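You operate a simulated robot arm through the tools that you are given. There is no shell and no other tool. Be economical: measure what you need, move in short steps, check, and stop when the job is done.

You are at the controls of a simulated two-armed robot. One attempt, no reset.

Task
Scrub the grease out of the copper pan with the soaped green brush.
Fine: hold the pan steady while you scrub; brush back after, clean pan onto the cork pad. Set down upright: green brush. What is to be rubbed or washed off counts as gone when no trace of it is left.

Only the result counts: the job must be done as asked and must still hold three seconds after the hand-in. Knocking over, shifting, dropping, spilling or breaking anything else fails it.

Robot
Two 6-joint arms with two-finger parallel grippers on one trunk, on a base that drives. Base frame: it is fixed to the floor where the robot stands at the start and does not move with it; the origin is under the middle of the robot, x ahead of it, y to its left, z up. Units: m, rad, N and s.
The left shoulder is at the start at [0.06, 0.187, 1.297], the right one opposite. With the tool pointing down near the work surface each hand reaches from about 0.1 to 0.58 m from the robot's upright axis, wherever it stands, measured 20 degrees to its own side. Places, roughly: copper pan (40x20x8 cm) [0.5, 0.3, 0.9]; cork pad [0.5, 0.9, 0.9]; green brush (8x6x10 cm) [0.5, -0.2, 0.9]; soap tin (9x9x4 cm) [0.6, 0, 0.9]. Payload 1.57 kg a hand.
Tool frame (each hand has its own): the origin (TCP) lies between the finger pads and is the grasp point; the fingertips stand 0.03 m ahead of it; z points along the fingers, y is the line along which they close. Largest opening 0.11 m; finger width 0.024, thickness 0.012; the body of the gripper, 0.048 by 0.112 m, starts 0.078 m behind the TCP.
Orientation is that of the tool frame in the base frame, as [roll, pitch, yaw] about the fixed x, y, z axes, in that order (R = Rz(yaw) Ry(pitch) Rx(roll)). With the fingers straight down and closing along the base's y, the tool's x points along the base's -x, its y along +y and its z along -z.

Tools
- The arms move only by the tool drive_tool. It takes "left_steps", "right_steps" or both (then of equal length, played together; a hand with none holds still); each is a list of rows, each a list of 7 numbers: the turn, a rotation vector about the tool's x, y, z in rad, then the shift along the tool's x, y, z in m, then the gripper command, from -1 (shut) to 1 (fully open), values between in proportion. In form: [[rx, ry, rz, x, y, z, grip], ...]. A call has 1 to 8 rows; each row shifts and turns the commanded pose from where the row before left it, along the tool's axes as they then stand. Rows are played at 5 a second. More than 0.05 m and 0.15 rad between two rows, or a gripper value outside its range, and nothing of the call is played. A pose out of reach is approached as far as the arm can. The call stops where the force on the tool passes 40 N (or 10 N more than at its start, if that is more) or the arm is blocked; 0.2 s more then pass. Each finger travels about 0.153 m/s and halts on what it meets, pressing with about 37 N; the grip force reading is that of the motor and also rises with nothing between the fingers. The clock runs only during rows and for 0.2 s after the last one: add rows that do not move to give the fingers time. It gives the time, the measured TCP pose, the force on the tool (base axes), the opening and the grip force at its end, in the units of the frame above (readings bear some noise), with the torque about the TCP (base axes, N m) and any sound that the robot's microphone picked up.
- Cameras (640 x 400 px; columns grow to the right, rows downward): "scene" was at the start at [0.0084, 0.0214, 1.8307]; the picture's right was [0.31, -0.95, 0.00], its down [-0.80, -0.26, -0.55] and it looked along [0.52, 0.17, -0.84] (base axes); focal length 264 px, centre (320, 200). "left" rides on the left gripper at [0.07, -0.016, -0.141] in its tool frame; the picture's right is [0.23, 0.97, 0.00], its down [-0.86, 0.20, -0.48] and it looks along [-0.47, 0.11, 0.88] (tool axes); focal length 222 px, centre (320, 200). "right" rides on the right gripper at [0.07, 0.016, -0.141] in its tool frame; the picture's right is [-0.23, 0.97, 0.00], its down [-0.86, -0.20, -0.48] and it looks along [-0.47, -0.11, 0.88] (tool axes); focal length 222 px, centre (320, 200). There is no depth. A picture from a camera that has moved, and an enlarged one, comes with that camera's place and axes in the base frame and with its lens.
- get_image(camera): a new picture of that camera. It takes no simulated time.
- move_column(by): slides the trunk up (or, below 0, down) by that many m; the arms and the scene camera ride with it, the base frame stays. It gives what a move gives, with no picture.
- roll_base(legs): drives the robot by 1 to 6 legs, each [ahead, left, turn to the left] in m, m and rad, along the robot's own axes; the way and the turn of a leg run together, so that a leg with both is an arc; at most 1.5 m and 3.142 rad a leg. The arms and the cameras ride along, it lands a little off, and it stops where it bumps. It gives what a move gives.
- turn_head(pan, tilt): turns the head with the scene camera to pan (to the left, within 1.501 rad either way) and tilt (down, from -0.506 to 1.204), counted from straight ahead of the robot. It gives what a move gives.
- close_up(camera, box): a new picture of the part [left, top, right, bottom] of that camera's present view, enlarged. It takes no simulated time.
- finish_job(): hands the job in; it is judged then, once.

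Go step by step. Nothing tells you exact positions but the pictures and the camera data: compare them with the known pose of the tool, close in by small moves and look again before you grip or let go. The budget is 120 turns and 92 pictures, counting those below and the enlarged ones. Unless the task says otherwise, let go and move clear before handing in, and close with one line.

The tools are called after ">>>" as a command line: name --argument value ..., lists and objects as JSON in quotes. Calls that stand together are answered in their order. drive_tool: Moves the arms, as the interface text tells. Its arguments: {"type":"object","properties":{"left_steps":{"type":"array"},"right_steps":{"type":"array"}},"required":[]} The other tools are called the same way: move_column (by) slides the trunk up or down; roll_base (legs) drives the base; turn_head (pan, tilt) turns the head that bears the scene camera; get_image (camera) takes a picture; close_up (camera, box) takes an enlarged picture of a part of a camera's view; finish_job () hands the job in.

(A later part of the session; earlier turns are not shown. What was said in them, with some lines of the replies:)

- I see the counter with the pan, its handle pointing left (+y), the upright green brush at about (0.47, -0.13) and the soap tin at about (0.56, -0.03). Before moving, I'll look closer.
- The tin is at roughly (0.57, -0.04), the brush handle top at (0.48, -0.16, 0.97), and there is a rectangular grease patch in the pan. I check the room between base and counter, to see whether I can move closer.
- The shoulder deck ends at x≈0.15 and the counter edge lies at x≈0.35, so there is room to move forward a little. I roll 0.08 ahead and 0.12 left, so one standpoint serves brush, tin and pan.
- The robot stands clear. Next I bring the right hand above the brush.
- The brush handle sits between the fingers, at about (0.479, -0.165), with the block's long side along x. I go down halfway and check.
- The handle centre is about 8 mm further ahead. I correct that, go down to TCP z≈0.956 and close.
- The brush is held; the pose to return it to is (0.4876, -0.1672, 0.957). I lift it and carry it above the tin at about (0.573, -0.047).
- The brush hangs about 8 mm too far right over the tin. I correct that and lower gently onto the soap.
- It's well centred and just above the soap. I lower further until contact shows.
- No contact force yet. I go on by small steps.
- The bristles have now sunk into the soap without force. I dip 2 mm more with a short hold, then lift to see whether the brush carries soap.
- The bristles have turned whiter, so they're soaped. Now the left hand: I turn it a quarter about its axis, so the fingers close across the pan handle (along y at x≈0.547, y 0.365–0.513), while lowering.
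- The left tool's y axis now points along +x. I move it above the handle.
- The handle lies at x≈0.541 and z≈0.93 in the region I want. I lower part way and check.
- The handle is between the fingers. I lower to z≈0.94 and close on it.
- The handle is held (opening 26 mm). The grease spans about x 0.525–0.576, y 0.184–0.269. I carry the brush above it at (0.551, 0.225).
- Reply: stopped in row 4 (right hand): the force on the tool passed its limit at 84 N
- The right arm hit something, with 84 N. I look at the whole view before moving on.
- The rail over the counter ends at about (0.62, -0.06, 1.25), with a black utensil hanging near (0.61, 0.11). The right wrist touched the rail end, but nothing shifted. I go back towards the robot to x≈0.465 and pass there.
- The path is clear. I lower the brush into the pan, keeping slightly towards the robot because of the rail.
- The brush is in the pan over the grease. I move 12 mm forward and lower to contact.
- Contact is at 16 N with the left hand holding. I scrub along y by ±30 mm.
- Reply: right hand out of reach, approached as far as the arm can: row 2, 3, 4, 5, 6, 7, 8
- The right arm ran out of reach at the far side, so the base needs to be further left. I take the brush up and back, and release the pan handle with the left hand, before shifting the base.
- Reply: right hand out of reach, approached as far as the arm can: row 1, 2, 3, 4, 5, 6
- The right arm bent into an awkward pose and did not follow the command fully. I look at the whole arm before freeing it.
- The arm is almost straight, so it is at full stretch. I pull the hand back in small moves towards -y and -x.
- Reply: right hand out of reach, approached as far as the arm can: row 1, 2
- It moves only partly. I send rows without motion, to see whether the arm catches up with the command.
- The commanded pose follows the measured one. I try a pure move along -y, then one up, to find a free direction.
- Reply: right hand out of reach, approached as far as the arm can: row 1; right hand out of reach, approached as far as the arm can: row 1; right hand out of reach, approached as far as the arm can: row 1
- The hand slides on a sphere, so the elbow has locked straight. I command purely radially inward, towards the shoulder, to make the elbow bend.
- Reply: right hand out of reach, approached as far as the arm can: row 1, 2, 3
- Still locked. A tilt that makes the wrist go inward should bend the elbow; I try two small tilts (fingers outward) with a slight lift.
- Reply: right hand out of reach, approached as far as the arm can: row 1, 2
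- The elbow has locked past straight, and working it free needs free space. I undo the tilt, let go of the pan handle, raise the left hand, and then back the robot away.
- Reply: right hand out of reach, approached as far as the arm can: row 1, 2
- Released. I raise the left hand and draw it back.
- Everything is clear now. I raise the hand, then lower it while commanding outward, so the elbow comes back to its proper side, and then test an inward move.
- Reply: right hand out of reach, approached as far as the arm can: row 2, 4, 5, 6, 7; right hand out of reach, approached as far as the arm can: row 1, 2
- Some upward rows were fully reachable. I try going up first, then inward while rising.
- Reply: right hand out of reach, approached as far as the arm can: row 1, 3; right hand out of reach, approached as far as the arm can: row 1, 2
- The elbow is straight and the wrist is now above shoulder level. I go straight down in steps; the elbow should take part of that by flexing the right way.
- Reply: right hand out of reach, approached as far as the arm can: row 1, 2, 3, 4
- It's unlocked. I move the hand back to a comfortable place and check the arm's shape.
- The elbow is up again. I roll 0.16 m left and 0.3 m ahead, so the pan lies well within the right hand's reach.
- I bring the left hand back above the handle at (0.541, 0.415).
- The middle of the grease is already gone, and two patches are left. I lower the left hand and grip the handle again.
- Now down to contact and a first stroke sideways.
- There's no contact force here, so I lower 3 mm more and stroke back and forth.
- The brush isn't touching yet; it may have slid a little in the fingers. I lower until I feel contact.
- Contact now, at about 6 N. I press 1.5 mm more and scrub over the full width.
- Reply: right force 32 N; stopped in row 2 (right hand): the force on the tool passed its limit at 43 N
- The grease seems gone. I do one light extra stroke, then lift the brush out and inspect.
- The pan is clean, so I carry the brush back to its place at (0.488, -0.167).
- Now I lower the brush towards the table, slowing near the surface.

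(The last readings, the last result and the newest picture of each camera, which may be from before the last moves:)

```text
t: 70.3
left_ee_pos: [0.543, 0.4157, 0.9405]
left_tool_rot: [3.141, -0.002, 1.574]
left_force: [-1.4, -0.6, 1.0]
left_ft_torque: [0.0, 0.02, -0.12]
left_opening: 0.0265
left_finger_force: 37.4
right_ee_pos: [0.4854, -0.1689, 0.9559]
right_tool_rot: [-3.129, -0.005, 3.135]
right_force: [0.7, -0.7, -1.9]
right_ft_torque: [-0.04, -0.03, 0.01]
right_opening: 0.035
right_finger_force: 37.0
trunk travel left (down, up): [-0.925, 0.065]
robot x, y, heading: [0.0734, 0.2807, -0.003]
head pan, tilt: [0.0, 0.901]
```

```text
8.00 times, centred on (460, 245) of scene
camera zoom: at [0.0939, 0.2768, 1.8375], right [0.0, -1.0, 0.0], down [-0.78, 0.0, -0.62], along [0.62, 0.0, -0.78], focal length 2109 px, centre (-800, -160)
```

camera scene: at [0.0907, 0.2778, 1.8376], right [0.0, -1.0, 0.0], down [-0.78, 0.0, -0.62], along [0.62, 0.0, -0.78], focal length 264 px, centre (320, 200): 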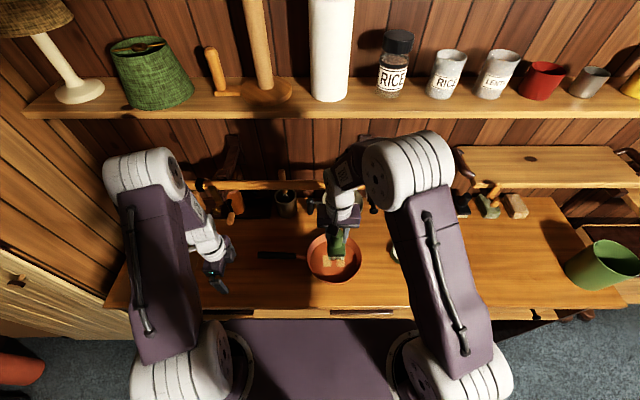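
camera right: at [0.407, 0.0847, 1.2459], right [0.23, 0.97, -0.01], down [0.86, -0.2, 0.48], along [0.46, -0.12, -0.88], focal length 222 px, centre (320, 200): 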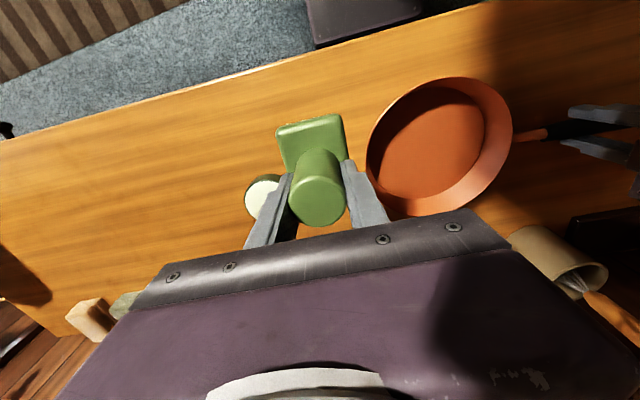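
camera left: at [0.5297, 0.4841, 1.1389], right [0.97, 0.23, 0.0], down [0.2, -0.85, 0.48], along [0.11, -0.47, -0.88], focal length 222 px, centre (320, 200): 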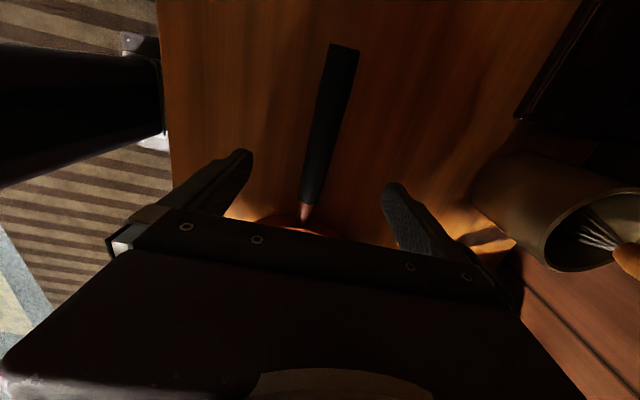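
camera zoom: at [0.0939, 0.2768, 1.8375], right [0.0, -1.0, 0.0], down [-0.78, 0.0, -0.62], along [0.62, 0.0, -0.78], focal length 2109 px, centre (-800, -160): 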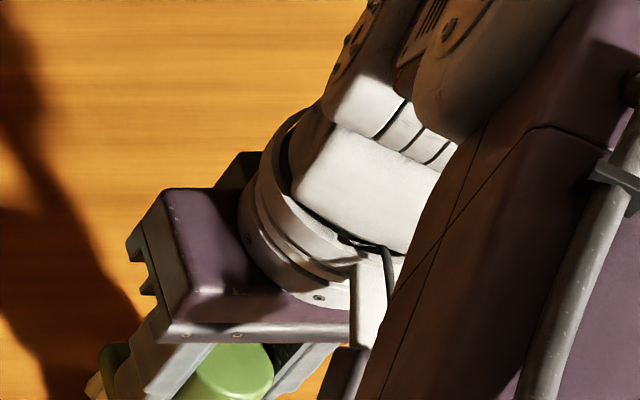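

No contact yet. I go on in small steps.

>>> drive_tool --right_steps '[[0, 0, 0, 0, 0, 0.002, -1], [0, 0, 0, 0, 0, 0.002, -1], [0, 0, 0, 0, 0, 0, -1]]'

>>> close_up --camera "scene" --box '[400, 220, 520, 300]'

```text
t: 71.1
left_ee_pos: [0.5433, 0.416, 0.941]
left_tool_rot: [3.141, -0.003, 1.574]
left_force: [0.0, 0.9, 1.6]
left_ft_torque: [-0.01, 0.01, -0.11]
left_opening: 0.0262
left_finger_force: 36.9
right_ee_pos: [0.4864, -0.1685, 0.9528]
right_tool_rot: [-3.132, -0.006, 3.134]
right_force: [-0.5, -0.5, -2.2]
right_ft_torque: [0.01, -0.03, 0.02]
right_opening: 0.035
right_finger_force: 36.8
trunk travel left (down, up): [-0.925, 0.065]
robot x, y, heading: [0.077, 0.2776, -0.002]
head pan, tilt: [0.0, 0.901]
```

```text
5.00 times, centred on (460, 260) of scene
camera zoom: at [0.0939, 0.2768, 1.8375], right [0.0, -1.0, 0.0], down [-0.78, 0.0, -0.62], along [0.62, 0.0, -0.78], focal length 1318 px, centre (-380, -100)
```

zoom: 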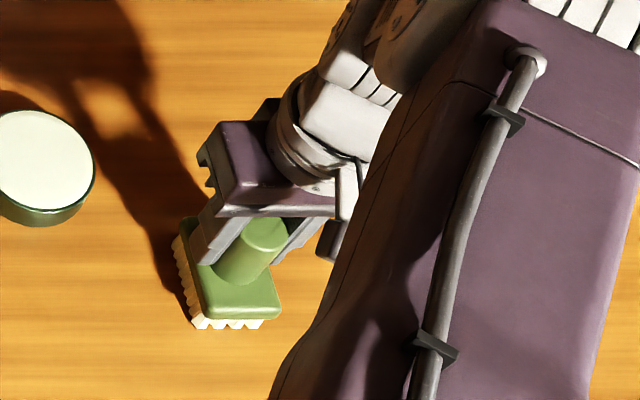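

>>> drive_tool --right_steps '[[0, 0, 0, 0, 0, 0.0015, -1], [0, 0, 0, 0, 0, 0.0015, -1], [0, 0, 0, 0, 0, 0, -1]]'

```text
t: 71.9
left_ee_pos: [0.5418, 0.4155, 0.94]
left_tool_rot: [3.141, -0.002, 1.573]
left_force: [0.2, -0.2, -0.2]
left_ft_torque: [0.49, 0.0, 0.01]
left_opening: 0.0263
left_finger_force: 37.0
right_ee_pos: [0.487, -0.1686, 0.9499]
right_tool_rot: [-3.131, -0.006, 3.137]
right_force: [0.1, -0.6, 6.1]
right_ft_torque: [0.14, -0.15, 0.03]
right_opening: 0.0348
right_finger_force: 36.9
trunk travel left (down, up): [-0.925, 0.065]
robot x, y, heading: [0.0744, 0.2758, -0.003]
head pan, tilt: [0.0, 0.901]
```

The brush stands on the table with about 8 N on it. I back off half a millimetre, open and rise straight up.

>>> drive_tool --right_steps '[[0, 0, 0, 0, 0, -0.0005, -1], [0, 0, 0, 0, 0, 0, -0.2], [0, 0, 0, 0, 0, 0, 0.3], [0, 0, 0, 0, 0, 0, 0.3], [0, 0, 0, 0, 0, -0.02, 0.3], [0, 0, 0, 0, 0, -0.04, 0.3], [0, 0, 0, 0, 0, -0.04, 0.3], [0, 0, 0, 0, 0, -0.04, 0.3]]'

>>> get_image --camera "right"

>>> close_up --camera "scene" --box '[380, 210, 540, 310]'

```text
t: 73.7
left_ee_pos: [0.5418, 0.4158, 0.9405]
left_tool_rot: [-3.141, -0.002, 1.571]
left_force: [-0.4, 0.5, -0.2]
left_ft_torque: [0.07, 0.0, -0.07]
left_opening: 0.0266
left_finger_force: 37.4
right_ee_pos: [0.4877, -0.1673, 1.0909]
right_tool_rot: [-3.13, -0.007, 3.137]
right_force: [0.6, 1.4, 0.1]
right_ft_torque: [0.0, -0.03, 0.03]
right_opening: 0.0715
right_finger_force: 0.0
trunk travel left (down, up): [-0.925, 0.065]
robot x, y, heading: [0.0831, 0.2742, -0.003]
head pan, tilt: [0.0, 0.901]
```

```text
35 pictures are left
camera right: at [0.4186, -0.1491, 1.2333], right [0.23, 0.97, -0.01], down [0.86, -0.2, 0.48], along [0.46, -0.12, -0.88], focal length 222 px, centre (320, 200)
```

right: 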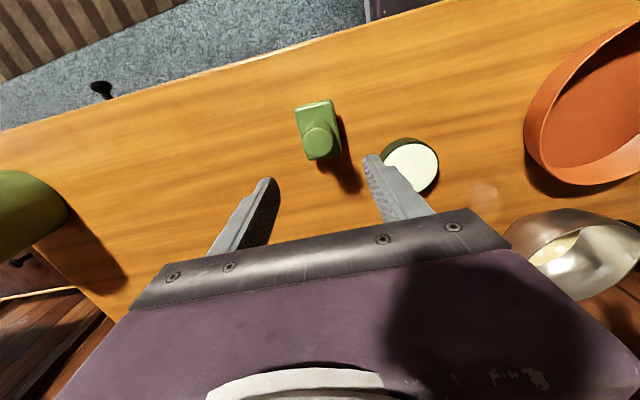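

```text
4.00 times, centred on (460, 260) of scene
camera zoom: at [0.0934, 0.2778, 1.8375], right [0.0, -1.0, 0.0], down [-0.78, 0.0, -0.62], along [0.62, 0.0, -0.78], focal length 1054 px, centre (-240, -40)
```

zoom: 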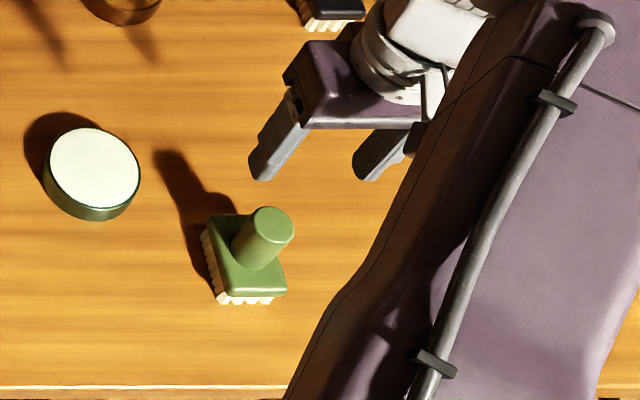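

The brush stands upright in its place and is let go. I draw the right hand back, then test-lift the pan slightly.

>>> drive_tool --right_steps '[[0, 0, 0, 0.03, 0.02, -0.03, 0.3], [0, 0, 0, 0.03, 0.02, -0.03, 0.3], [0, 0, 0, 0.03, 0.02, -0.03, 0.3], [0, 0, 0, 0.03, 0.02, -0.03, 0.3], [0, 0, 0, 0.03, 0.02, 0, 0.3]]'

>>> drive_tool --left_steps '[[0, 0, 0, 0, 0, -0.01, -1], [0, 0, 0, 0, 0, -0.01, -1], [0, 0, 0, 0, 0, 0, -1], [0, 0, 0, 0, 0, 0, -1]]'

>>> get_image --camera "scene"

>>> close_up --camera "scene" --box '[220, 200, 380, 300]'

```text
t: 74.9
left_ee_pos: [0.5417, 0.4167, 0.9402]
left_tool_rot: [3.142, -0.001, 1.572]
left_force: [-0.3, 1.3, 1.2]
left_ft_torque: [0.06, 0.01, -0.01]
left_opening: 0.0263
left_finger_force: 37.6
right_ee_pos: [0.3385, -0.064, 1.2102]
right_tool_rot: [-3.132, -0.008, 3.136]
right_force: [-0.3, -0.8, 0.1]
right_ft_torque: [-0.04, -0.02, 0.01]
right_opening: 0.0717
right_finger_force: 0.2
trunk travel left (down, up): [-0.925, 0.065]
robot x, y, heading: [0.0793, 0.2812, -0.001]
head pan, tilt: [0.0, 0.901]
```

```text
t: 75.9
left_ee_pos: [0.5445, 0.4167, 0.9607]
left_tool_rot: [-3.139, -0.001, 1.572]
left_force: [-0.7, 0.6, -4.0]
left_ft_torque: [0.56, 0.01, 0.02]
left_opening: 0.0268
left_finger_force: 36.9
right_ee_pos: [0.339, -0.0653, 1.208]
right_tool_rot: [-3.131, -0.004, 3.137]
right_force: [-0.7, 0.4, 0.6]
right_ft_torque: [-0.01, -0.02, 0.03]
right_opening: 0.0715
right_finger_force: 0.0
trunk travel left (down, up): [-0.925, 0.065]
robot x, y, heading: [0.0763, 0.2775, 0.002]
head pan, tilt: [0.0, 0.901]
```

```text
33 pictures are left
camera scene: at [0.0953, 0.277, 1.8375], right [0.0, -1.0, 0.0], down [-0.78, 0.0, -0.62], along [0.62, 0.0, -0.78], focal length 264 px, centre (320, 200)
```

scene: 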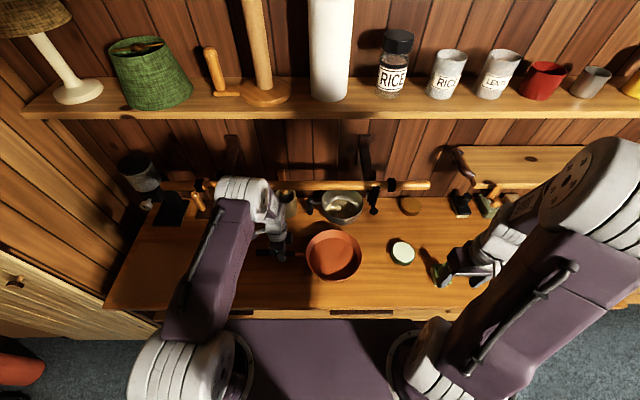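

```text
4.00 times, centred on (300, 250) of scene
camera zoom: at [0.0953, 0.277, 1.8375], right [0.0, -1.0, 0.0], down [-0.78, 0.0, -0.62], along [0.62, 0.0, -0.78], focal length 1054 px, centre (400, 0)
```

zoom: 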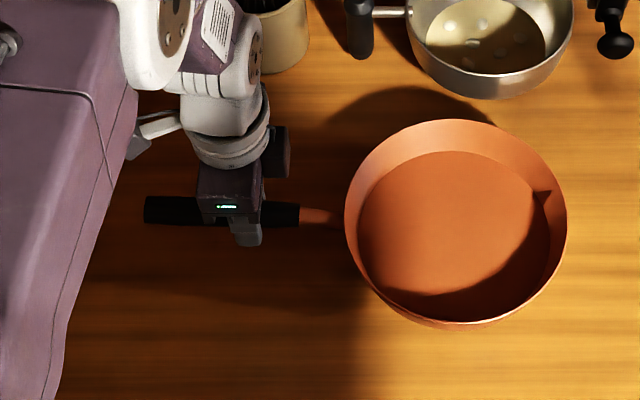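

The pan lifts level and is light (about 0.4 kg). The cork pad lies near y≈0.9 with a wall just beyond, so I must turn the handle towards the robot. I raise the pan and draw it back first.

>>> drive_tool --left_steps '[[0, 0, 0, 0, 0, -0.03, -1], [0, 0, 0, 0, 0, -0.03, -1], [0, 0, 0, 0, -0.02, -0.03, -1], [0, 0, 0, 0, -0.035, -0.02, -1], [0, 0, 0, 0, -0.035, 0, -1], [0, 0, 0, 0, -0.035, 0, -1], [0, 0, 0, 0, -0.035, 0, -1], [0, 0, 0, 0, -0.03, 0, -1]]'

>>> get_image --camera "scene"

```text
t: 77.7
left_ee_pos: [0.3533, 0.416, 1.0713]
left_tool_rot: [3.141, -0.002, 1.573]
left_force: [0.2, -0.1, -4.6]
left_ft_torque: [0.53, -0.02, 0.01]
left_opening: 0.0261
left_finger_force: 36.6
right_ee_pos: [0.3375, -0.0653, 1.2092]
right_tool_rot: [-3.131, -0.004, 3.137]
right_force: [-0.3, -0.7, -0.6]
right_ft_torque: [0.0, 0.03, -0.03]
right_opening: 0.0715
right_finger_force: 0.2
trunk travel left (down, up): [-0.925, 0.065]
robot x, y, heading: [0.0765, 0.2775, -0.003]
head pan, tilt: [0.0, 0.901]
```

```text
31 pictures are left
camera scene: at [0.0933, 0.2768, 1.8375], right [0.0, -1.0, 0.0], down [-0.78, 0.0, -0.62], along [0.62, 0.0, -0.78], focal length 264 px, centre (320, 200)
```

scene: 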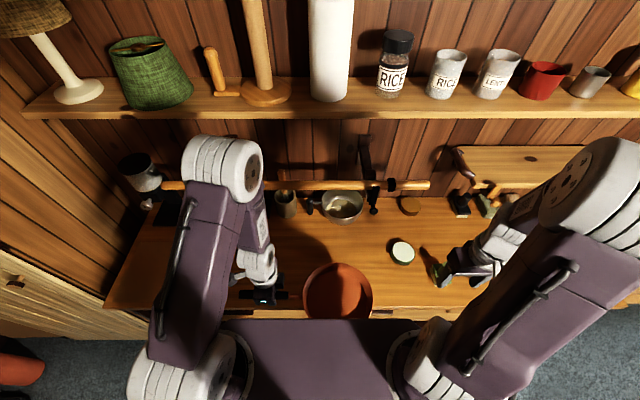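

The pan is held level, clear of the counter. I turn the hand back by a quarter, so the pan swings to the front.

>>> drive_tool --left_steps '[[0, 0, -0.1428, 0, 0, 0, -1], [0, 0, -0.1428, 0, 0, 0, -1], [0, 0, -0.1428, 0, 0, 0, -1], [0, 0, -0.1428, 0, 0, 0, -1], [0, 0, -0.1428, 0, 0, 0, -1], [0, 0, -0.1428, 0, 0, 0, -1], [0, 0, -0.1428, 0, 0, 0, -1]]'

>>> drive_tool --left_steps '[[0, 0, -0.1428, 0, 0, 0, -1], [0, 0, -0.1428, 0, 0, 0, -1], [0, 0, -0.1428, 0, 0, 0, -1], [0, 0, -0.1428, 0, 0, 0, -1], [0, 0, 0, 0, 0, 0, -1]]'

>>> turn_head --pan 0.6 --tilt 0.85

>>> get_image --camera "scene"

```text
t: 79.3
left_ee_pos: [0.353, 0.4159, 1.0705]
left_tool_rot: [3.141, -0.003, 2.572]
left_force: [-0.4, 0.5, -4.4]
left_ft_torque: [0.32, 0.43, -0.04]
left_opening: 0.0265
left_finger_force: 36.8
right_ee_pos: [0.3389, -0.065, 1.2085]
right_tool_rot: [-3.132, -0.005, 3.135]
right_force: [-0.8, -0.2, -0.1]
right_ft_torque: [-0.01, 0.03, 0.04]
right_opening: 0.0716
right_finger_force: 0.0
trunk travel left (down, up): [-0.925, 0.065]
robot x, y, heading: [0.0764, 0.2792, -0.002]
head pan, tilt: [0.0, 0.901]
```

```text
t: 80.5
left_ee_pos: [0.3537, 0.4155, 1.0696]
left_tool_rot: [3.141, -0.002, -3.138]
left_force: [-0.6, -0.4, -4.2]
left_ft_torque: [-0.02, 0.54, -0.01]
left_opening: 0.0264
left_finger_force: 36.9
right_ee_pos: [0.3389, -0.064, 1.2091]
right_tool_rot: [-3.131, -0.006, 3.136]
right_force: [0.3, -0.6, 0.5]
right_ft_torque: [-0.04, -0.01, 0.01]
right_opening: 0.0715
right_finger_force: 0.1
trunk travel left (down, up): [-0.925, 0.065]
robot x, y, heading: [0.0761, 0.2769, -0.002]
head pan, tilt: [0.0, 0.901]
```

```text
t: 81.5
left_ee_pos: [0.3532, 0.4151, 1.0717]
left_tool_rot: [3.14, -0.002, -3.139]
left_force: [1.1, 0.2, -4.6]
left_ft_torque: [0.01, 0.58, -0.01]
left_opening: 0.0265
left_finger_force: 36.9
right_ee_pos: [0.3393, -0.0645, 1.2093]
right_tool_rot: [-3.13, -0.005, 3.137]
right_force: [-0.1, 0.7, 0.8]
right_ft_torque: [0.02, 0.0, 0.0]
right_opening: 0.0715
right_finger_force: 0.0
trunk travel left (down, up): [-0.925, 0.065]
robot x, y, heading: [0.0759, 0.2767, -0.004]
head pan, tilt: [0.6, 0.85]
```

```text
30 pictures are left
camera scene: at [0.0837, 0.3214, 1.8414], right [0.56, -0.83, 0.0], down [-0.62, -0.42, -0.66], along [0.55, 0.37, -0.75], focal length 264 px, centre (320, 200)
```

scene: 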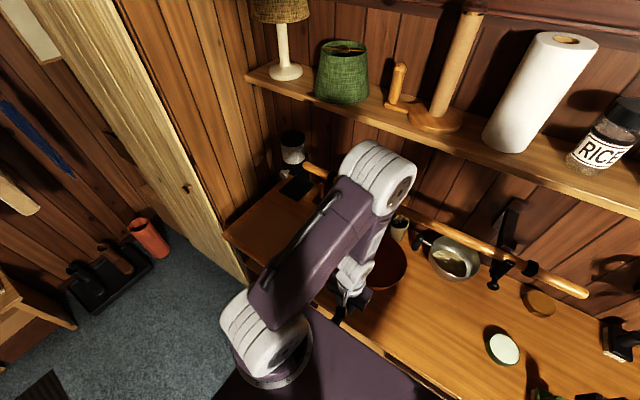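

The pan now points forward. I roll left 0.3 m towards the pad and look with both cameras.

>>> roll_base --legs '[[0, 0.3, 0]]'

>>> get_image --camera "left"

>>> get_image --camera "scene"

```text
t: 83.5
left_ee_pos: [0.353, 0.7163, 1.0698]
left_tool_rot: [3.138, -0.002, -3.135]
left_force: [-0.5, -0.8, -4.0]
left_ft_torque: [0.01, 0.55, 0.0]
left_opening: 0.0265
left_finger_force: 36.7
right_ee_pos: [0.3393, 0.2375, 1.2088]
right_tool_rot: [-3.133, -0.003, 3.141]
right_force: [0.1, -0.7, 0.0]
right_ft_torque: [0.04, 0.01, 0.0]
right_opening: 0.0713
right_finger_force: 0.0
trunk travel left (down, up): [-0.925, 0.065]
robot x, y, heading: [0.0799, 0.5775, 0.003]
head pan, tilt: [0.6, 0.85]
```

```text
29 pictures are left
camera left: at [0.2846, 0.6999, 1.2107], right [-0.23, 0.97, 0.0], down [0.85, 0.2, 0.48], along [0.46, 0.11, -0.88], focal length 222 px, centre (320, 200)
```

left: 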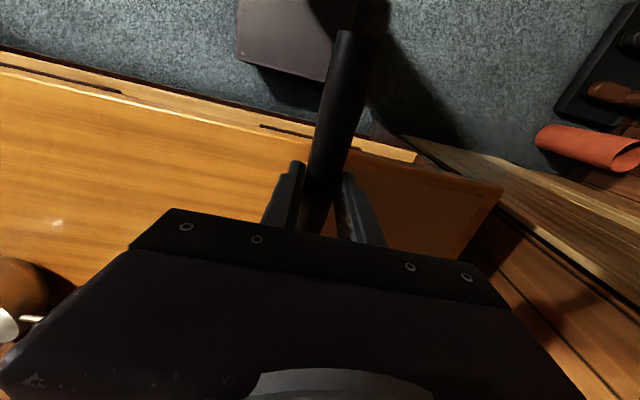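

```text
28 pictures are left
camera scene: at [0.0836, 0.6206, 1.8415], right [0.57, -0.82, 0.0], down [-0.62, -0.42, -0.66], along [0.54, 0.38, -0.75], focal length 264 px, centre (320, 200)
```

scene: 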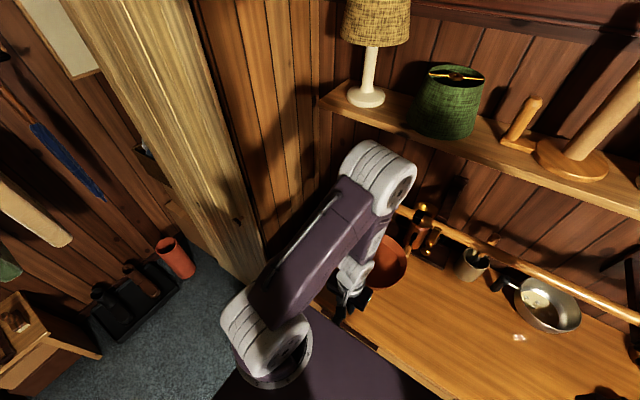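

The pad spans about x 0.38–0.62 and y 0.75–1.03, with a cabinet beyond. I aim for the pan centre at (0.50, 0.895), so the hand goes to (0.31, 0.895); first step of that now.

>>> drive_tool --left_steps '[[0, 0, 0, 0.011, 0.03, 0, -1], [0, 0, 0, 0.011, 0.03, 0, -1], [0, 0, 0, 0.011, 0.03, 0, -1], [0, 0, 0, 0.011, 0.03, 0, -1], [0, 0, 0, 0, 0.03, 0, -1], [0, 0, 0, 0, 0.03, 0, -1], [0, 0, 0, 0, 0, 0, -1]]'

>>> turn_head --pan 0.9 --tilt 0.95

>>> get_image --camera "scene"

>>> get_image --camera "left"

```text
t: 85.1
left_ee_pos: [0.3215, 0.9001, 1.0636]
left_tool_rot: [3.141, -0.002, -3.139]
left_force: [-0.5, -0.3, -4.6]
left_ft_torque: [0.03, 0.54, -0.01]
left_opening: 0.0264
left_finger_force: 36.7
left hand out of reach, approached as far as the arm can: row 2, 3
right_ee_pos: [0.3398, 0.2388, 1.2096]
right_tool_rot: [-3.131, -0.006, 3.139]
right_force: [0.7, 0.7, 0.3]
right_ft_torque: [0.01, -0.04, -0.05]
right_opening: 0.0715
right_finger_force: 0.1
trunk travel left (down, up): [-0.925, 0.065]
robot x, y, heading: [0.0775, 0.5802, 0.002]
head pan, tilt: [0.6, 0.85]
```

```text
t: 85.9
left_ee_pos: [0.3211, 0.8999, 1.0647]
left_tool_rot: [-3.14, -0.002, -3.137]
left_force: [-0.1, 0.1, -4.5]
left_ft_torque: [0.05, 0.56, -0.01]
left_opening: 0.0262
left_finger_force: 37.4
right_ee_pos: [0.3394, 0.2394, 1.2101]
right_tool_rot: [-3.133, -0.005, 3.141]
right_force: [-0.4, 0.6, -0.5]
right_ft_torque: [0.02, 0.0, 0.0]
right_opening: 0.0717
right_finger_force: 0.0
trunk travel left (down, up): [-0.925, 0.065]
robot x, y, heading: [0.0802, 0.5813, 0.006]
head pan, tilt: [0.901, 0.949]
```

```text
27 pictures are left
camera scene: at [0.0642, 0.637, 1.8339], right [0.78, -0.62, 0.0], down [-0.5, -0.64, -0.58], along [0.36, 0.46, -0.81], focal length 264 px, centre (320, 200)
```

scene: 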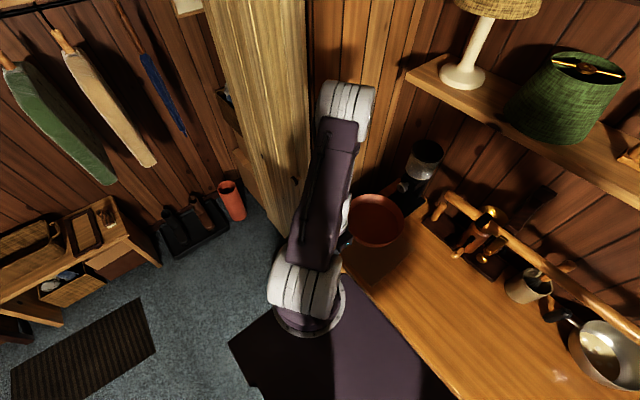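

```text
26 pictures are left
camera left: at [0.2528, 0.8838, 1.2046], right [-0.23, 0.97, 0.0], down [0.85, 0.2, 0.48], along [0.46, 0.11, -0.88], focal length 222 px, centre (320, 200)
```

left: 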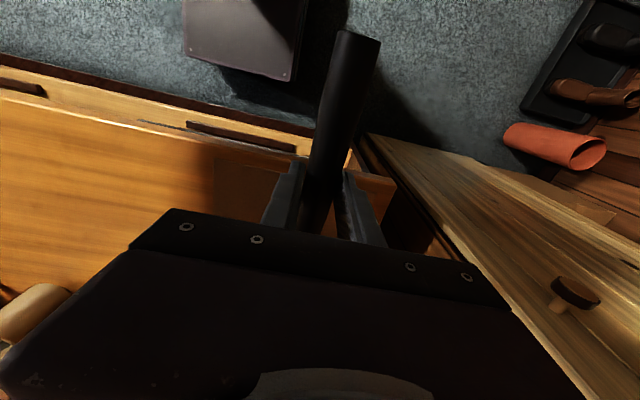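

The pan hangs over the pad at about (0.51, 0.90). The elbow is near the cabinet, so I lower by the trunk rather than by folding the arm.

>>> move_column --by -0.085

>>> get_image --camera "scene"

```text
t: 87.2
left_ee_pos: [0.3207, 0.9, 0.979]
left_tool_rot: [3.14, 0.0, -3.136]
left_force: [-0.7, -0.3, -3.9]
left_ft_torque: [0.02, 0.57, 0.01]
left_opening: 0.0264
left_finger_force: 36.9
right_ee_pos: [0.3398, 0.2376, 1.1241]
right_tool_rot: [-3.13, -0.007, 3.14]
right_force: [0.6, -0.4, -0.7]
right_ft_torque: [-0.02, 0.0, -0.02]
right_opening: 0.0714
right_finger_force: 0.0
trunk travel left (down, up): [-0.84, 0.15]
robot x, y, heading: [0.075, 0.5792, 0.005]
head pan, tilt: [0.901, 0.949]
```

```text
25 pictures are left
camera scene: at [0.064, 0.6374, 1.7489], right [0.78, -0.62, 0.0], down [-0.5, -0.64, -0.58], along [0.36, 0.46, -0.81], focal length 264 px, centre (320, 200)
```

scene: 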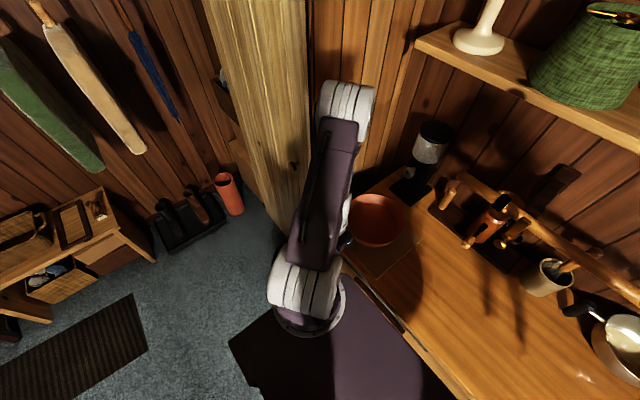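

>>> close_up --camera "scene" --box '[320, 160, 480, 300]'

```text
2.86 times, centred on (400, 230) of scene
camera zoom: at [0.064, 0.6374, 1.7489], right [0.78, -0.62, 0.0], down [-0.5, -0.64, -0.58], along [0.36, 0.46, -0.81], focal length 753 px, centre (91, 114)
```

zoom: 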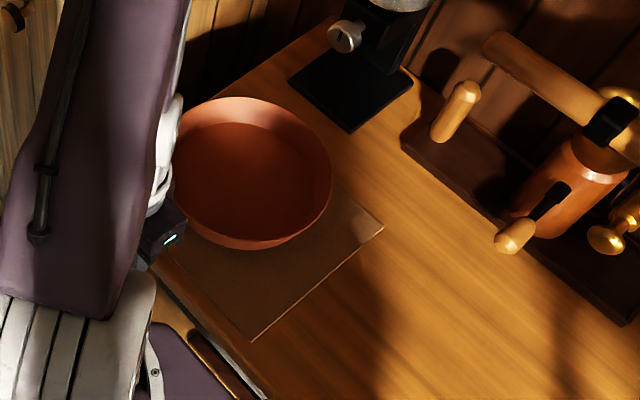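

Now the pad is clear: x 0.40–0.64, starting at y 0.76, and the pan centre is at (0.514, 0.89), well over it. I lower further by the trunk.

>>> move_column --by -0.024

>>> drive_tool --left_steps '[[0, 0, 0, 0, 0, 0.003, -1], [0, 0, 0, 0, 0, 0, -1]]'

```text
t: 87.8
left_ee_pos: [0.3222, 0.9013, 0.9557]
left_tool_rot: [3.14, 0.001, -3.136]
left_force: [0.2, 0.2, -3.7]
left_ft_torque: [0.02, 0.55, 0.0]
left_opening: 0.0265
left_finger_force: 36.3
right_ee_pos: [0.3401, 0.2393, 1.1003]
right_tool_rot: [-3.13, -0.005, 3.139]
right_force: [0.0, 0.6, -0.9]
right_ft_torque: [0.0, 0.01, 0.0]
right_opening: 0.0718
right_finger_force: 0.1
trunk travel left (down, up): [-0.816, 0.174]
robot x, y, heading: [0.0798, 0.5782, 0.001]
head pan, tilt: [0.901, 0.949]
```

```text
t: 88.5
left_ee_pos: [0.3214, 0.9006, 0.9522]
left_tool_rot: [3.14, 0.0, -3.137]
left_force: [-0.3, -1.0, -4.9]
left_ft_torque: [0.01, 0.55, -0.01]
left_opening: 0.0261
left_finger_force: 37.3
right_ee_pos: [0.3396, 0.2388, 1.0995]
right_tool_rot: [-3.131, -0.006, 3.141]
right_force: [0.1, 0.9, 0.3]
right_ft_torque: [0.01, 0.01, -0.02]
right_opening: 0.0716
right_finger_force: 0.1
trunk travel left (down, up): [-0.816, 0.174]
robot x, y, heading: [0.0737, 0.5787, -0.001]
head pan, tilt: [0.901, 0.949]
```

Still hanging free. I lower in small steps.

>>> drive_tool --left_steps '[[0, 0, 0, 0, 0, 0.003, -1], [0, 0, 0, 0, 0, 0.002, -1], [0, 0, 0, 0, 0, 0, -1]]'

>>> drive_tool --left_steps '[[0, 0, 0, 0, 0, 0.002, -1], [0, 0, 0, 0, 0, 0, -1]]'

```text
t: 89.2
left_ee_pos: [0.321, 0.8992, 0.9471]
left_tool_rot: [3.139, -0.001, -3.136]
left_force: [1.1, -0.4, 0.4]
left_ft_torque: [0.02, -0.71, 0.02]
left_opening: 0.0264
left_finger_force: 37.2
right_ee_pos: [0.3399, 0.2394, 1.1007]
right_tool_rot: [-3.131, -0.005, 3.141]
right_force: [-0.6, -0.3, 0.2]
right_ft_torque: [-0.02, 0.0, -0.01]
right_opening: 0.0718
right_finger_force: 0.0
trunk travel left (down, up): [-0.816, 0.174]
robot x, y, heading: [0.0758, 0.5788, 0.001]
head pan, tilt: [0.901, 0.949]
```

```text
t: 89.8
left_ee_pos: [0.3203, 0.9, 0.9441]
left_tool_rot: [3.141, -0.001, -3.135]
left_force: [2.0, 0.9, 0.9]
left_ft_torque: [0.06, -1.09, 0.05]
left_opening: 0.0265
left_finger_force: 36.6
right_ee_pos: [0.3395, 0.2394, 1.1]
right_tool_rot: [-3.131, -0.004, 3.14]
right_force: [-0.6, 0.2, -0.8]
right_ft_torque: [0.01, 0.01, -0.01]
right_opening: 0.0716
right_finger_force: 0.1
trunk travel left (down, up): [-0.816, 0.174]
robot x, y, heading: [0.0779, 0.5811, 0.004]
head pan, tilt: [0.901, 0.949]
```

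The pan rests on the pad. I open and look before rising.

>>> drive_tool --left_steps '[[0, 0, 0, 0, 0, -0.001, -1], [0, 0, 0, 0, 0, 0, -0.2], [0, 0, 0, 0, 0, 0, 0.3], [0, 0, 0, 0, 0, 0, 0.5], [0, 0, 0, 0, 0, 0, 0.5]]'

>>> close_up --camera "scene" --box '[320, 160, 480, 300]'

>>> get_image --camera "left"

```text
t: 91.0
left_ee_pos: [0.3217, 0.8997, 0.9468]
left_tool_rot: [3.139, 0.0, -3.136]
left_force: [-0.2, -0.4, -0.7]
left_ft_torque: [0.04, -0.03, -0.05]
left_opening: 0.0828
left_finger_force: 0.2
right_ee_pos: [0.3385, 0.2388, 1.1006]
right_tool_rot: [-3.131, -0.004, 3.14]
right_force: [0.0, 0.4, 0.3]
right_ft_torque: [0.01, 0.0, -0.02]
right_opening: 0.0716
right_finger_force: 0.1
trunk travel left (down, up): [-0.816, 0.174]
robot x, y, heading: [0.0767, 0.5825, 0.002]
head pan, tilt: [0.901, 0.949]
```

```text
2.86 times, centred on (400, 230) of scene
camera zoom: at [0.0634, 0.6369, 1.7249], right [0.78, -0.62, 0.0], down [-0.5, -0.64, -0.58], along [0.36, 0.46, -0.81], focal length 753 px, centre (91, 114)
```

zoom: 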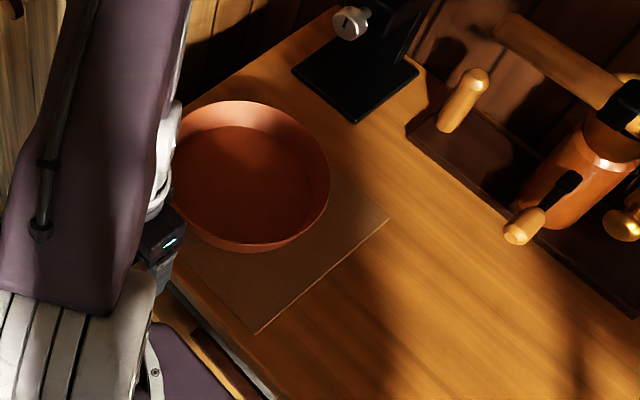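

```text
22 pictures are left
camera left: at [0.2523, 0.8837, 1.0866], right [-0.23, 0.97, 0.0], down [0.85, 0.2, 0.48], along [0.47, 0.11, -0.88], focal length 222 px, centre (320, 200)
```

left: 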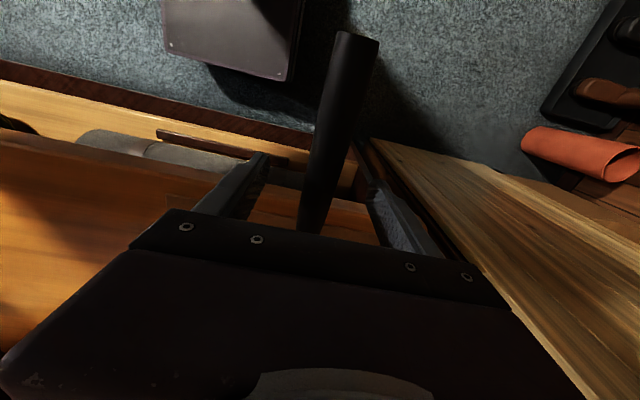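

The pan stands on the cork. I raise the trunk to clear the handle, then roll to the right, away from it.

>>> move_column --by 0.15

>>> roll_base --legs '[[-0.05, -0.3, 0]]'

>>> turn_head --pan 0.75 --tilt 0.8

>>> get_image --camera "scene"

>>> get_image --camera "left"

```text
t: 92.8
left_ee_pos: [0.3213, 0.8999, 1.0974]
left_tool_rot: [3.14, 0.001, -3.137]
left_force: [-0.1, -0.7, 0.4]
left_ft_torque: [0.0, -0.01, 0.01]
left_opening: 0.0827
left_finger_force: 0.1
right_ee_pos: [0.3398, 0.2389, 1.2499]
right_tool_rot: [-3.13, -0.005, 3.14]
right_force: [0.4, -0.7, -0.1]
right_ft_torque: [-0.01, 0.01, 0.0]
right_opening: 0.0715
right_finger_force: 0.0
trunk travel left (down, up): [-0.966, 0.024]
robot x, y, heading: [0.077, 0.5807, -0.002]
head pan, tilt: [0.901, 0.949]
```

```text
t: 94.9
left_ee_pos: [0.2725, 0.6002, 1.0949]
left_tool_rot: [-3.14, 0.001, -3.138]
left_force: [-0.1, 0.4, 0.3]
left_ft_torque: [0.0, 0.0, 0.03]
left_opening: 0.0826
left_finger_force: 0.0
right_ee_pos: [0.2884, -0.0591, 1.2513]
right_tool_rot: [-3.129, -0.007, 3.137]
right_force: [-0.4, 0.0, -1.5]
right_ft_torque: [-0.02, 0.0, 0.02]
right_opening: 0.0715
right_finger_force: 0.1
trunk travel left (down, up): [-0.966, 0.024]
robot x, y, heading: [0.0274, 0.2771, -0.004]
head pan, tilt: [0.901, 0.949]
```

```text
t: 95.6
left_ee_pos: [0.2721, 0.6006, 1.0957]
left_tool_rot: [3.141, -0.001, -3.139]
left_force: [0.7, 0.5, -0.8]
left_ft_torque: [0.02, 0.0, -0.01]
left_opening: 0.0825
left_finger_force: 0.0
right_ee_pos: [0.2894, -0.0626, 1.2509]
right_tool_rot: [-3.131, -0.004, 3.138]
right_force: [0.1, 0.4, 0.8]
right_ft_torque: [0.01, 0.01, -0.01]
right_opening: 0.0711
right_finger_force: 0.1
trunk travel left (down, up): [-0.966, 0.024]
robot x, y, heading: [0.0256, 0.2794, -0.001]
head pan, tilt: [0.75, 0.799]
```

```text
21 pictures are left
camera scene: at [0.0281, 0.3356, 1.8864], right [0.68, -0.73, 0.0], down [-0.52, -0.49, -0.7], along [0.51, 0.47, -0.72], focal length 264 px, centre (320, 200)
```

scene: 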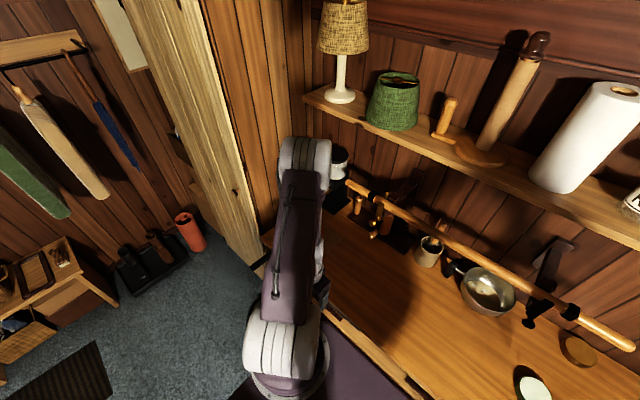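

```text
20 pictures are left
camera left: at [0.2036, 0.5835, 1.2363], right [-0.23, 0.97, 0.0], down [0.85, 0.2, 0.48], along [0.47, 0.11, -0.88], focal length 222 px, centre (320, 200)
```

left: 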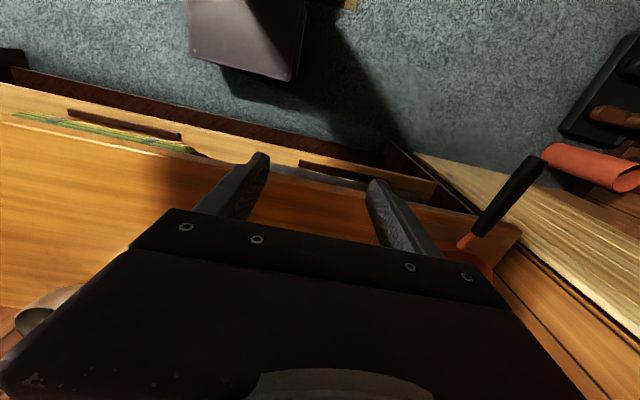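

The arm hides the pan. I move the left hand inward to get a clear view.

>>> drive_tool --left_steps '[[0, 0, 0, -0.005, -0.04, -0.01, 0.5], [0, 0, 0, -0.005, -0.04, -0.01, 0.5], [0, 0, 0, -0.005, -0.04, -0.01, 0.5], [0, 0, 0, -0.005, -0.04, -0.01, 0.5], [0, 0, 0, -0.005, -0.04, -0.01, 0.5], [0, 0, 0, -0.005, -0.04, -0.01, 0.5]]'

>>> get_image --camera "scene"

```text
t: 97.0
left_ee_pos: [0.3104, 0.3592, 1.1558]
left_tool_rot: [3.136, -0.001, -3.14]
left_force: [0.9, -0.5, 0.3]
left_ft_torque: [0.02, -0.01, -0.01]
left_opening: 0.0822
left_finger_force: 0.1
left hand out of reach, approached as far as the arm can: row 2, 3
right_ee_pos: [0.2889, -0.063, 1.2502]
right_tool_rot: [-3.133, -0.006, 3.138]
right_force: [0.5, -1.0, 0.3]
right_ft_torque: [-0.01, 0.04, -0.01]
right_opening: 0.0713
right_finger_force: 0.0
trunk travel left (down, up): [-0.966, 0.024]
robot x, y, heading: [0.027, 0.2828, -0.003]
head pan, tilt: [0.75, 0.799]
```

```text
19 pictures are left
camera scene: at [0.0272, 0.3322, 1.8865], right [0.68, -0.73, 0.0], down [-0.52, -0.49, -0.7], along [0.51, 0.48, -0.72], focal length 264 px, centre (320, 200)
```

scene: 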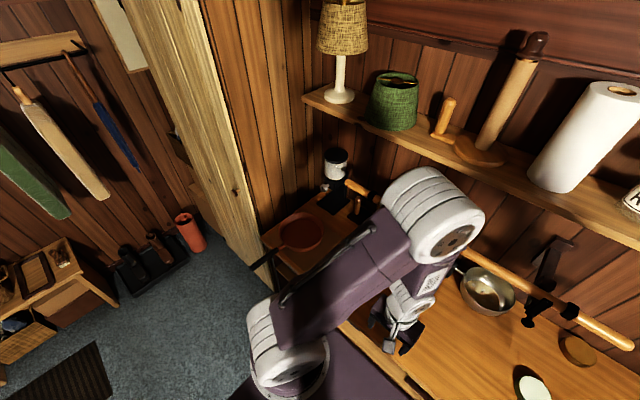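

>>> close_up --camera "scene" --box '[240, 180, 400, 280]'

>>> turn_head --pan -0.3 --tilt 0.85

>>> get_image --camera "scene"

```text
4.00 times, centred on (320, 230) of scene
camera zoom: at [0.0272, 0.3322, 1.8865], right [0.68, -0.73, 0.0], down [-0.52, -0.49, -0.7], along [0.51, 0.48, -0.72], focal length 1054 px, centre (320, 80)
```

zoom: 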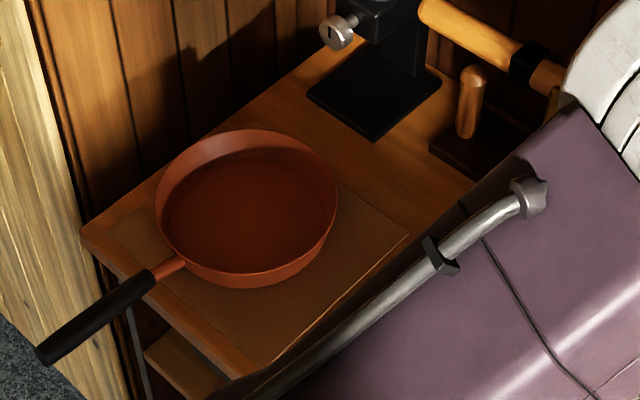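

```text
t: 98.3
left_ee_pos: [0.31, 0.3601, 1.154]
left_tool_rot: [3.14, 0.001, -3.14]
left_force: [0.0, 0.5, 0.4]
left_ft_torque: [0.03, 0.0, -0.05]
left_opening: 0.0823
left_finger_force: 0.0
right_ee_pos: [0.2889, -0.0623, 1.2515]
right_tool_rot: [-3.129, -0.005, 3.139]
right_force: [0.7, -0.2, 0.7]
right_ft_torque: [0.01, 0.01, -0.01]
right_opening: 0.0714
right_finger_force: 0.1
trunk travel left (down, up): [-0.966, 0.024]
robot x, y, heading: [0.0244, 0.2795, 0.004]
head pan, tilt: [-0.3, 0.85]
```

```text
17 pictures are left
camera scene: at [0.0434, 0.2558, 1.8824], right [-0.3, -0.96, 0.0], down [-0.72, 0.22, -0.66], along [0.63, -0.19, -0.75], focal length 264 px, centre (320, 200)
```

scene: 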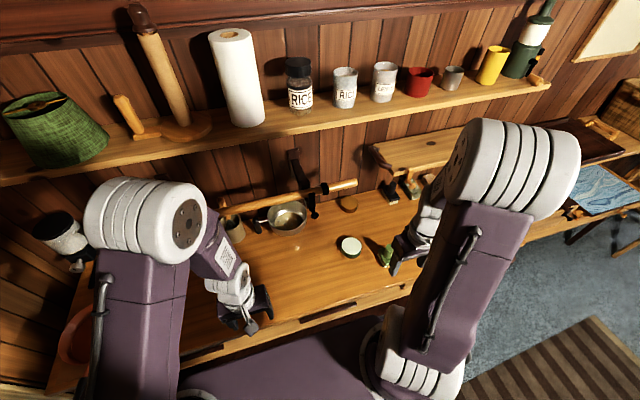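

The brush stands upright where it was, the pan sits clean on the cork pad, and both hands are clear, so I hand in.

>>> finish_job

```text
The job is handed in.
```

The grease is scrubbed out of the copper pan with no trace visible. The pan rests on the cork pad, the green brush is back upright in its place, and both hands are clear.
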